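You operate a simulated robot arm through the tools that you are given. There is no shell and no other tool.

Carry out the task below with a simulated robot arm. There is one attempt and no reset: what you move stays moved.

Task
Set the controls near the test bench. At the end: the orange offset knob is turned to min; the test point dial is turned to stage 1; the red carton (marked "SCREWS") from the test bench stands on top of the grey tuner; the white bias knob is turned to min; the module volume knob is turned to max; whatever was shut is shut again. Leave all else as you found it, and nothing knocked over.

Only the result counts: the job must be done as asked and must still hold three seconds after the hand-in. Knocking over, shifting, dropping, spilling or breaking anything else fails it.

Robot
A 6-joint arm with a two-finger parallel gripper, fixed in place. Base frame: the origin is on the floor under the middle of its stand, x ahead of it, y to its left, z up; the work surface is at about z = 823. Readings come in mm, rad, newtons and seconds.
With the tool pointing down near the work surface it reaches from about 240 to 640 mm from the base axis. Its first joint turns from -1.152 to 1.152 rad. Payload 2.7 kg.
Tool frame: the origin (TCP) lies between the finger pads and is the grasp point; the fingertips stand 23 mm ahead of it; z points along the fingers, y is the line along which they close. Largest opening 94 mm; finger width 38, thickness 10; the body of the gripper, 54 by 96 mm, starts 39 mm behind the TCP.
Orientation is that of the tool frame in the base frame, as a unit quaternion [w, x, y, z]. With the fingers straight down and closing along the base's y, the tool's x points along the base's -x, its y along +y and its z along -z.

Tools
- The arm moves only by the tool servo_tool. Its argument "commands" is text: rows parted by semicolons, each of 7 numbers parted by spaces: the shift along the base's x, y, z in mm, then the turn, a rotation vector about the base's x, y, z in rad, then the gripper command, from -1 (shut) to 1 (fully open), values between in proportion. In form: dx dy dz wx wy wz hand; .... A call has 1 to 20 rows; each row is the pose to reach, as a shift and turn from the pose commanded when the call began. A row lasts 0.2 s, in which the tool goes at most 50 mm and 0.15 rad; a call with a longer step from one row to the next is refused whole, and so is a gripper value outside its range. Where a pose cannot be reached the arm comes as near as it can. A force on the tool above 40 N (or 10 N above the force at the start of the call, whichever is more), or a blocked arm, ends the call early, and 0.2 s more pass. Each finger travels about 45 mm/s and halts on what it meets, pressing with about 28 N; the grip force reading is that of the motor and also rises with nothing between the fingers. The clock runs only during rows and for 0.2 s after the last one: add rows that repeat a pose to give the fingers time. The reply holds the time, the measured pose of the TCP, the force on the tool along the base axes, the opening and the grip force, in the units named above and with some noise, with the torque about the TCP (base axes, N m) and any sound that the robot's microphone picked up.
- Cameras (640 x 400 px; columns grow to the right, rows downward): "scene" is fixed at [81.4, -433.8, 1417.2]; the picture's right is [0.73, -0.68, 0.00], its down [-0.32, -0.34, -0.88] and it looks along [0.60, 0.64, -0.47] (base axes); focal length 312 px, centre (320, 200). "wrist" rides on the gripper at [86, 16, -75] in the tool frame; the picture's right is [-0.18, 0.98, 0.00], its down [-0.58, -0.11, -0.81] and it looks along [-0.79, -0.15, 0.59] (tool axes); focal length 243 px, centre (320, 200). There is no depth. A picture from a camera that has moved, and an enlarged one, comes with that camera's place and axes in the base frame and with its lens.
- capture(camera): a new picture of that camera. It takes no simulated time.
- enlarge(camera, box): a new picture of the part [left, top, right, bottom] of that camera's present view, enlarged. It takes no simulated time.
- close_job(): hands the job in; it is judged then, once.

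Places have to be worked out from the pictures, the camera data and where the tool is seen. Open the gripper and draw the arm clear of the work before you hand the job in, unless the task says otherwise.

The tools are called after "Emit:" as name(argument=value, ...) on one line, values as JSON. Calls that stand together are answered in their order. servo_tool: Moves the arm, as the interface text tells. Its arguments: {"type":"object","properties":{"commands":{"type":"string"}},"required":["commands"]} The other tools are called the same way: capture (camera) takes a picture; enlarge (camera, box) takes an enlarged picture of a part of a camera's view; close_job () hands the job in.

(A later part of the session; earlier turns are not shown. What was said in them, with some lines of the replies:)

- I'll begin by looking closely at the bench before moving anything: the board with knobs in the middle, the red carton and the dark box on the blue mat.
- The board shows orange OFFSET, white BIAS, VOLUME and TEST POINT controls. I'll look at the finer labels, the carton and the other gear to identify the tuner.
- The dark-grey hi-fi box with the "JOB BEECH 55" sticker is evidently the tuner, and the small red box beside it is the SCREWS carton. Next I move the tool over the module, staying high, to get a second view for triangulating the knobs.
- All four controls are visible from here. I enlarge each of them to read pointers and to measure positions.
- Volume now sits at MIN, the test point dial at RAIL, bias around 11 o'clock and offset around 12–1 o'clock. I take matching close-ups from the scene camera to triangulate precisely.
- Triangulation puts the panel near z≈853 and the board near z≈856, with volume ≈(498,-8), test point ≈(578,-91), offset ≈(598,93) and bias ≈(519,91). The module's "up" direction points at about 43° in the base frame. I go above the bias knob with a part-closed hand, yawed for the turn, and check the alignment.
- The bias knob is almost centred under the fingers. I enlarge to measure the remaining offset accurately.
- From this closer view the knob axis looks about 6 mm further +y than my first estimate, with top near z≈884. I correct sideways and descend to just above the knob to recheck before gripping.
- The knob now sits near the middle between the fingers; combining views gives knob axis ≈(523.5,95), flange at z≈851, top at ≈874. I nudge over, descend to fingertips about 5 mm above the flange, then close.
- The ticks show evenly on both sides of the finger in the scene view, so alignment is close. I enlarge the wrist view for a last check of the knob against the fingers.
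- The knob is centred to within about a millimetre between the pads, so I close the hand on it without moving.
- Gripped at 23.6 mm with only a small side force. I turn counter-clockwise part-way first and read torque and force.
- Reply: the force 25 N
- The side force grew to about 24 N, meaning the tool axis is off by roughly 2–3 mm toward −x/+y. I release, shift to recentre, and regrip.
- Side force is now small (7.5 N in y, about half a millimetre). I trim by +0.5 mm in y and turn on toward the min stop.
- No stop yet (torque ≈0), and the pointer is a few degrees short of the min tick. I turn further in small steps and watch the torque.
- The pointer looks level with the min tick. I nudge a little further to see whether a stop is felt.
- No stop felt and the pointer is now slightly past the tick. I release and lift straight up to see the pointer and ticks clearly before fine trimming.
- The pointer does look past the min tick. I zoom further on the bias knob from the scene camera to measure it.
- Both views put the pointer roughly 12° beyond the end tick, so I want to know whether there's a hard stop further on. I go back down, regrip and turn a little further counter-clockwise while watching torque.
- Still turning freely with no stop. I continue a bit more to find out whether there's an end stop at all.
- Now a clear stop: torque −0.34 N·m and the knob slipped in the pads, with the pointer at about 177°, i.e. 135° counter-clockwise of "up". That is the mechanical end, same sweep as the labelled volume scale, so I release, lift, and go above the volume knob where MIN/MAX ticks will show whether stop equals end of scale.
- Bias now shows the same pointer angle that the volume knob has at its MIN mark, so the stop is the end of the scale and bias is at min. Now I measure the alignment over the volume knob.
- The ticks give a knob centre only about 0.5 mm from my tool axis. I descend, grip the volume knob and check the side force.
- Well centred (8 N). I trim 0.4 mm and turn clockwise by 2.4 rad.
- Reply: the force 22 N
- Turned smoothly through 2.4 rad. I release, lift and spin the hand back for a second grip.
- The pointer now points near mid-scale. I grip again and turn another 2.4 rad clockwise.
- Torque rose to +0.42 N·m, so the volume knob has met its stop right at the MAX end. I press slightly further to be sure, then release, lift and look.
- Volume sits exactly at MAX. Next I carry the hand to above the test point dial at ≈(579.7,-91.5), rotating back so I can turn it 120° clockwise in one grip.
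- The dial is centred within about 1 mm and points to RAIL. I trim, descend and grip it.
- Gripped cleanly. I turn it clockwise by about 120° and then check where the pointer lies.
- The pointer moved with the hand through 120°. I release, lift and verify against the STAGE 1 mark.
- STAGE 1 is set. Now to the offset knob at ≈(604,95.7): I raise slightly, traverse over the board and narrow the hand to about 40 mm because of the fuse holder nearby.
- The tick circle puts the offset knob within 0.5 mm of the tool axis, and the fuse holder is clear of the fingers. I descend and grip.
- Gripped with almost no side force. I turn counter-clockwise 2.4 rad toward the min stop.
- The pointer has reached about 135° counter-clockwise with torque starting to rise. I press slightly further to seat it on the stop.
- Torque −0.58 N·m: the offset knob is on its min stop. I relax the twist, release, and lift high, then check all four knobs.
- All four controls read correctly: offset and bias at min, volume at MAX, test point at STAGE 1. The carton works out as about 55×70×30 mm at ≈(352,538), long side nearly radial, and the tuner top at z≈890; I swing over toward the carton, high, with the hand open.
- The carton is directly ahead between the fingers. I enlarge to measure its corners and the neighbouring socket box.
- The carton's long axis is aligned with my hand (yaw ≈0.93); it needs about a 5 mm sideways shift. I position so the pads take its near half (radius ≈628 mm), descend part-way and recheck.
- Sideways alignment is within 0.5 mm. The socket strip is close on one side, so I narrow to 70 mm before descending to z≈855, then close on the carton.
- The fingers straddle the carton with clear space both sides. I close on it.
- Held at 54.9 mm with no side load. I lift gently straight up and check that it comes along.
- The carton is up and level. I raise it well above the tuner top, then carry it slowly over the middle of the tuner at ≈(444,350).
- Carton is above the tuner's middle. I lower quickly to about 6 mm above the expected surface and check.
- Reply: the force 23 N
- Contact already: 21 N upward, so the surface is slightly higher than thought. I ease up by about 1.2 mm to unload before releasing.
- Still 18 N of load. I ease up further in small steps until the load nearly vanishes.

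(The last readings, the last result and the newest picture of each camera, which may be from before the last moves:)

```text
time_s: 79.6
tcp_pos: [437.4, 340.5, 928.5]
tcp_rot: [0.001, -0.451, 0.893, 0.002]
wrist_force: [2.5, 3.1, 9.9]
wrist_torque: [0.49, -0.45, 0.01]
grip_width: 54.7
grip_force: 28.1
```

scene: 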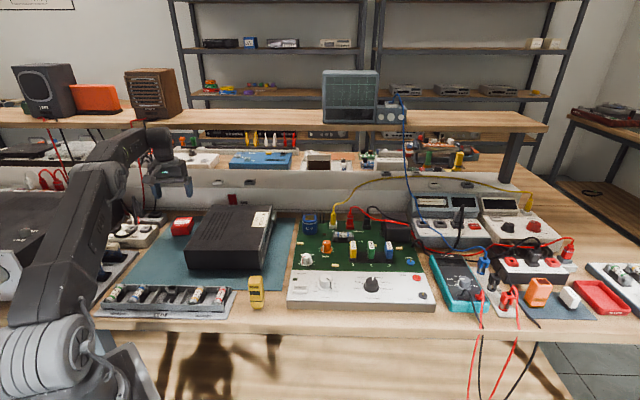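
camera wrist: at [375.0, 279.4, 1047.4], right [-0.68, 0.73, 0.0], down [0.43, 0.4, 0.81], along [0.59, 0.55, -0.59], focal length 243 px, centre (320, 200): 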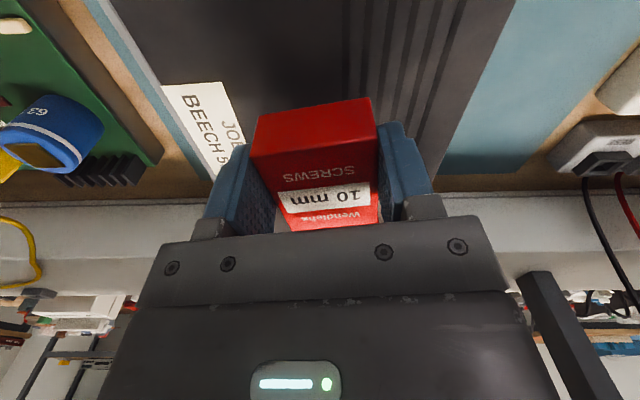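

Down to 10 N. One more millimetre or so of easing.

Emit:
servo_tool(commands="0 0 0.6 0 0 0 -0.7; 0 0 1.2 0 0 0 -0.7; 0 0 1.2 0 0 0 -0.7")

Emit:
enlarge(camera="scene", box=[190, 190, 270, 250])

```text
time_s: 80.4
tcp_pos: [438.5, 339.6, 928.3]
tcp_rot: [-0.002, -0.451, 0.893, 0.001]
wrist_force: [-1.1, -0.2, -0.6]
wrist_torque: [0.01, -0.01, 0.0]
grip_width: 54.8
grip_force: 27.6
```

```text
6.67 times, centred on (230, 220) of scene
camera zoom: at [81.4, -433.8, 1417.2], right [0.73, -0.68, 0.0], down [-0.32, -0.34, -0.88], along [0.6, 0.64, -0.47], focal length 2079 px, centre (920, 67)
```

zoom: 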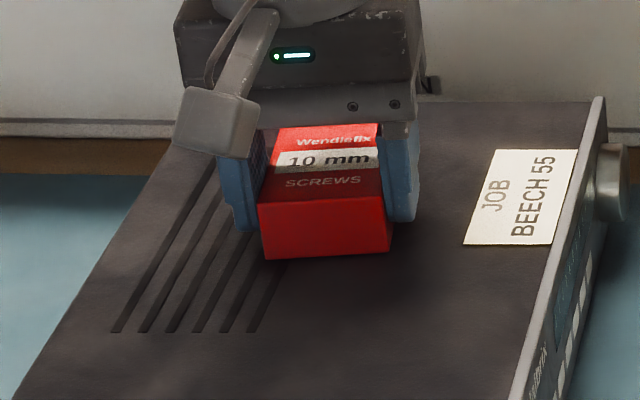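

Load is about zero, so the carton is just resting on the surface. I open slowly and hold still.

Emit:
servo_tool(commands="0 0 -0.3 0 0 0 0; 0 0 -0.3 0 0 0 0.2; 0 0 -0.3 0 0 0 0.35; 0 0 -0.3 0 0 0 0.5; 0 0 -0.3 0 0 0 0.6; 0 0 -0.3 0 0 0 0.6")

Emit:
capture(camera="wrist")

Emit:
enlarge(camera="scene", box=[190, 190, 270, 250])

```text
time_s: 81.8
tcp_pos: [439.3, 340.9, 929.0]
tcp_rot: [0.001, -0.451, 0.893, 0.0]
wrist_force: [0.3, -0.4, 0.1]
wrist_torque: [0.01, -0.01, -0.01]
grip_width: 75.1
grip_force: 0.0
```

```text
taken
camera wrist: at [374.6, 279.4, 1002.5], right [-0.68, 0.73, 0.0], down [0.43, 0.4, 0.81], along [0.59, 0.55, -0.59], focal length 243 px, centre (320, 200)
```

wrist: 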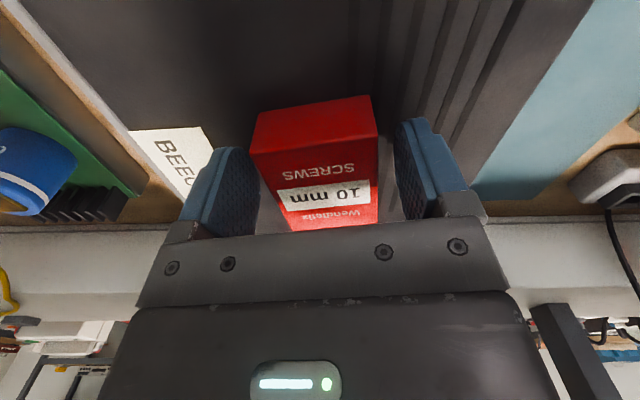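

```text
6.67 times, centred on (230, 220) of scene
camera zoom: at [81.4, -433.8, 1417.2], right [0.73, -0.68, 0.0], down [-0.32, -0.34, -0.88], along [0.6, 0.64, -0.47], focal length 2079 px, centre (920, 67)
```

zoom: 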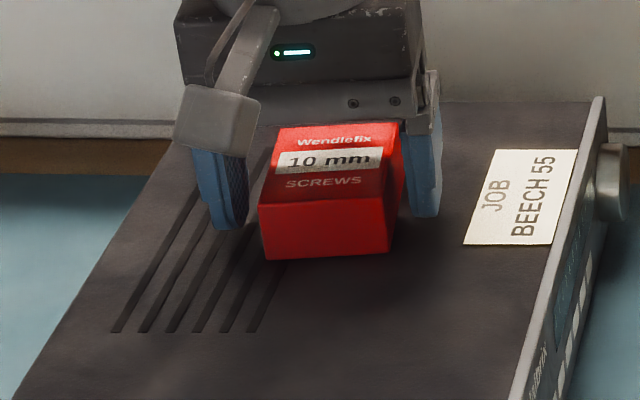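

The carton is released and sits flat on the tuner, with the fingers clear on both sides. I lift straight up, then draw the arm back toward the start pose, away from the work.

Emit:
servo_tool(commands="0 0 15 0 0 0 0.6; 0 0 35 0 0 0 0.6; 0 0 60 0 0 0 0.7; 0 0 95 0 0 0 0.8; 0 0 130 0 0 0 1; 0 0 165 0 0 0 1; -20 -20 190 0 0 -0.1 1; -45 -45 195 0 0 -0.2 1; -70 -75 195 0 0 -0.3 1; -95 -105 195 0 0 -0.4 1; -100 -115 195 0 0 -0.5 1; -100 -115 195 0 0 -0.5 1")

Emit:
capture(camera="scene")

Emit:
enlarge(camera="scene", box=[80, 190, 290, 320])

Emit:
enlarge(camera="scene", box=[270, 190, 450, 320])

Emit:
enlarge(camera="scene", box=[400, 180, 640, 330])

```text
time_s: 84.4
tcp_pos: [339.5, 225.7, 1124.3]
tcp_rot: [0.001, -0.215, 0.977, -0.001]
wrist_force: [-0.3, -0.3, -0.4]
wrist_torque: [-0.01, 0.02, 0.02]
grip_width: 94.0
grip_force: 0.0
```

```text
taken
```

scene: 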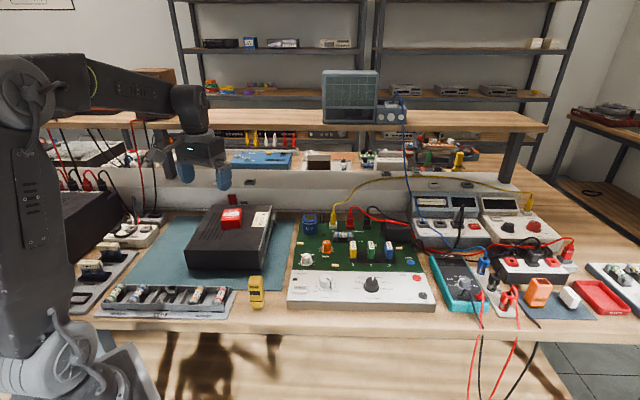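

```text
3.05 times, centred on (185, 255) of scene
camera zoom: at [81.3, -433.8, 1417.2], right [0.73, -0.68, 0.0], down [-0.32, -0.34, -0.88], along [0.6, 0.64, -0.47], focal length 950 px, centre (731, 32)
```

zoom: 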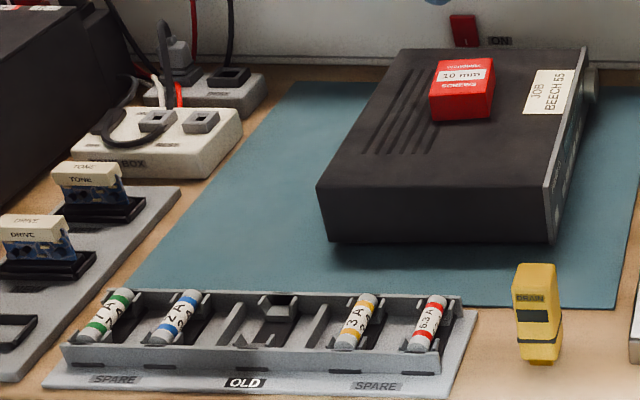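

```text
3.08 times, centred on (360, 255) of scene
camera zoom: at [81.3, -433.8, 1417.2], right [0.73, -0.68, 0.0], down [-0.32, -0.34, -0.88], along [0.6, 0.64, -0.47], focal length 959 px, centre (197, 31)
```

zoom: 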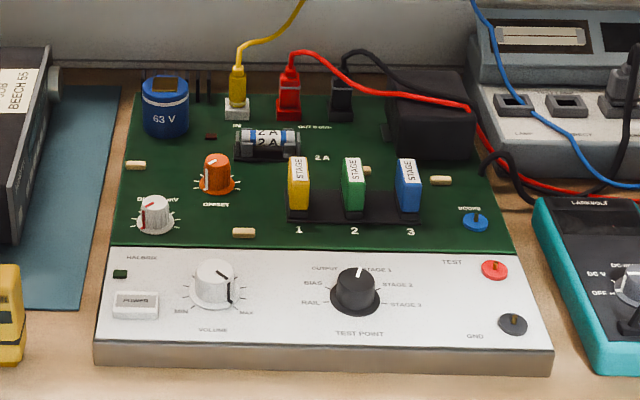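

```text
2.67 times, centred on (520, 255) of scene
camera zoom: at [81.3, -433.8, 1417.2], right [0.73, -0.68, 0.0], down [-0.32, -0.34, -0.88], along [0.6, 0.64, -0.47], focal length 831 px, centre (-213, 53)
```

zoom: 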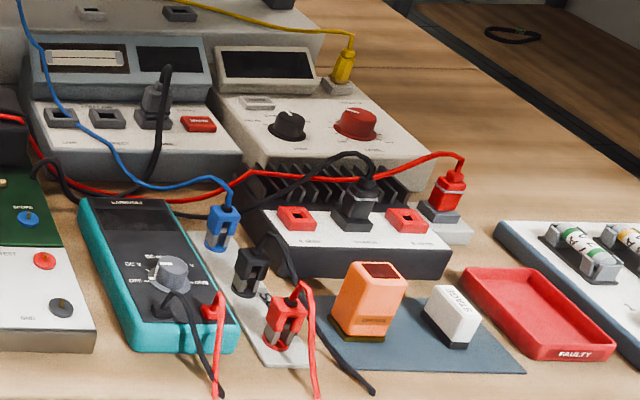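

Everything matches the starting layout except the requested changes: carton flat on the tuner, tuner unmoved, nothing disturbed. A last close look at the four controls and carton before hand-in.

Emit:
enlarge(camera="scene", box=[294, 234, 344, 268])

Emit:
enlarge(camera="scene", box=[300, 262, 400, 298])

Emit:
enlarge(camera="scene", box=[185, 195, 285, 275])

```text
11.76 times, centred on (319, 251) of scene
camera zoom: at [81.3, -433.8, 1417.2], right [0.73, -0.68, 0.0], down [-0.32, -0.34, -0.88], along [0.6, 0.64, -0.47], focal length 3668 px, centre (332, -400)
```

zoom: 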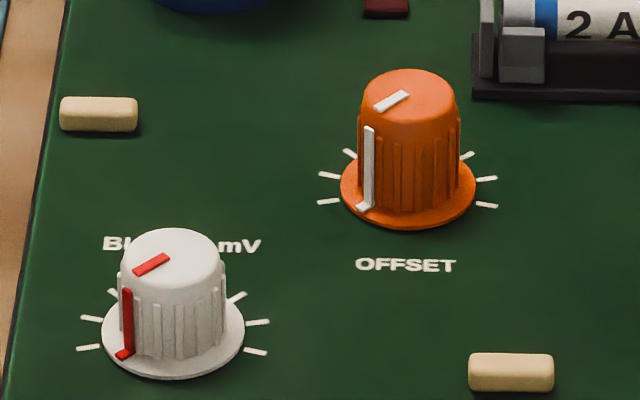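

```text
6.40 times, centred on (350, 280) of scene
camera zoom: at [81.3, -433.8, 1417.2], right [0.73, -0.68, 0.0], down [-0.32, -0.34, -0.88], along [0.6, 0.64, -0.47], focal length 1996 px, centre (128, -312)
```

zoom: 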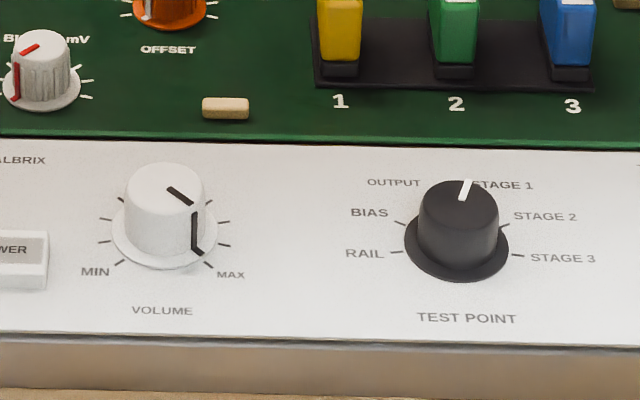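

```text
5.00 times, centred on (235, 235) of scene
camera zoom: at [81.3, -433.8, 1417.2], right [0.73, -0.68, 0.0], down [-0.32, -0.34, -0.88], along [0.6, 0.64, -0.47], focal length 1559 px, centre (745, 25)
```

zoom: 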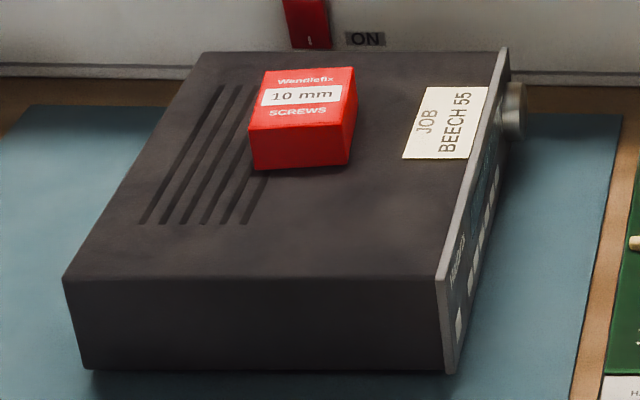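

The close-ups confirm the result. Offset and bias are on their counter-clockwise stops, volume is at MAX, the test point is at STAGE 1, and the SCREWS carton stands flat on the tuner. Nothing had to be opened, the gripper is open and the arm is clear, so I hand in.

Emit:
close_job()

```text
The job is handed in.
```

The job is handed in with all the requested settings made; no verdict on it came back.

- **Orange offset knob:** turned to min, up against its counter-clockwise stop.
- **White bias knob:** turned to min, up against its counter-clockwise stop.
- **Module volume knob:** turned to max; the pointer sits at the MAX tick and I felt the stop there.
- **Test point dial:** turned from RAIL to STAGE 1.
- **Red SCREWS carton:** stands flat, label up, near the middle of the dark-grey "JOB BEECH 55" box. I took that box to be the grey tuner, since nothing else on the bench fitted.

**Min on the offset and bias knobs:** their printed ticks end about 30° before the stop, and neither knob has a MIN label. I used the stop as min because on the volume knob the stop and the MAX tick coincide.

While setting the carton down I briefly pressed on the tuner with about 21 N before easing off. The tuner shows no shift in the pictures afterwards.

Nothing was opened, so nothing had to be shut again. In the final pictures everything else is where it started. The gripper was open and the arm clear when I handed in.
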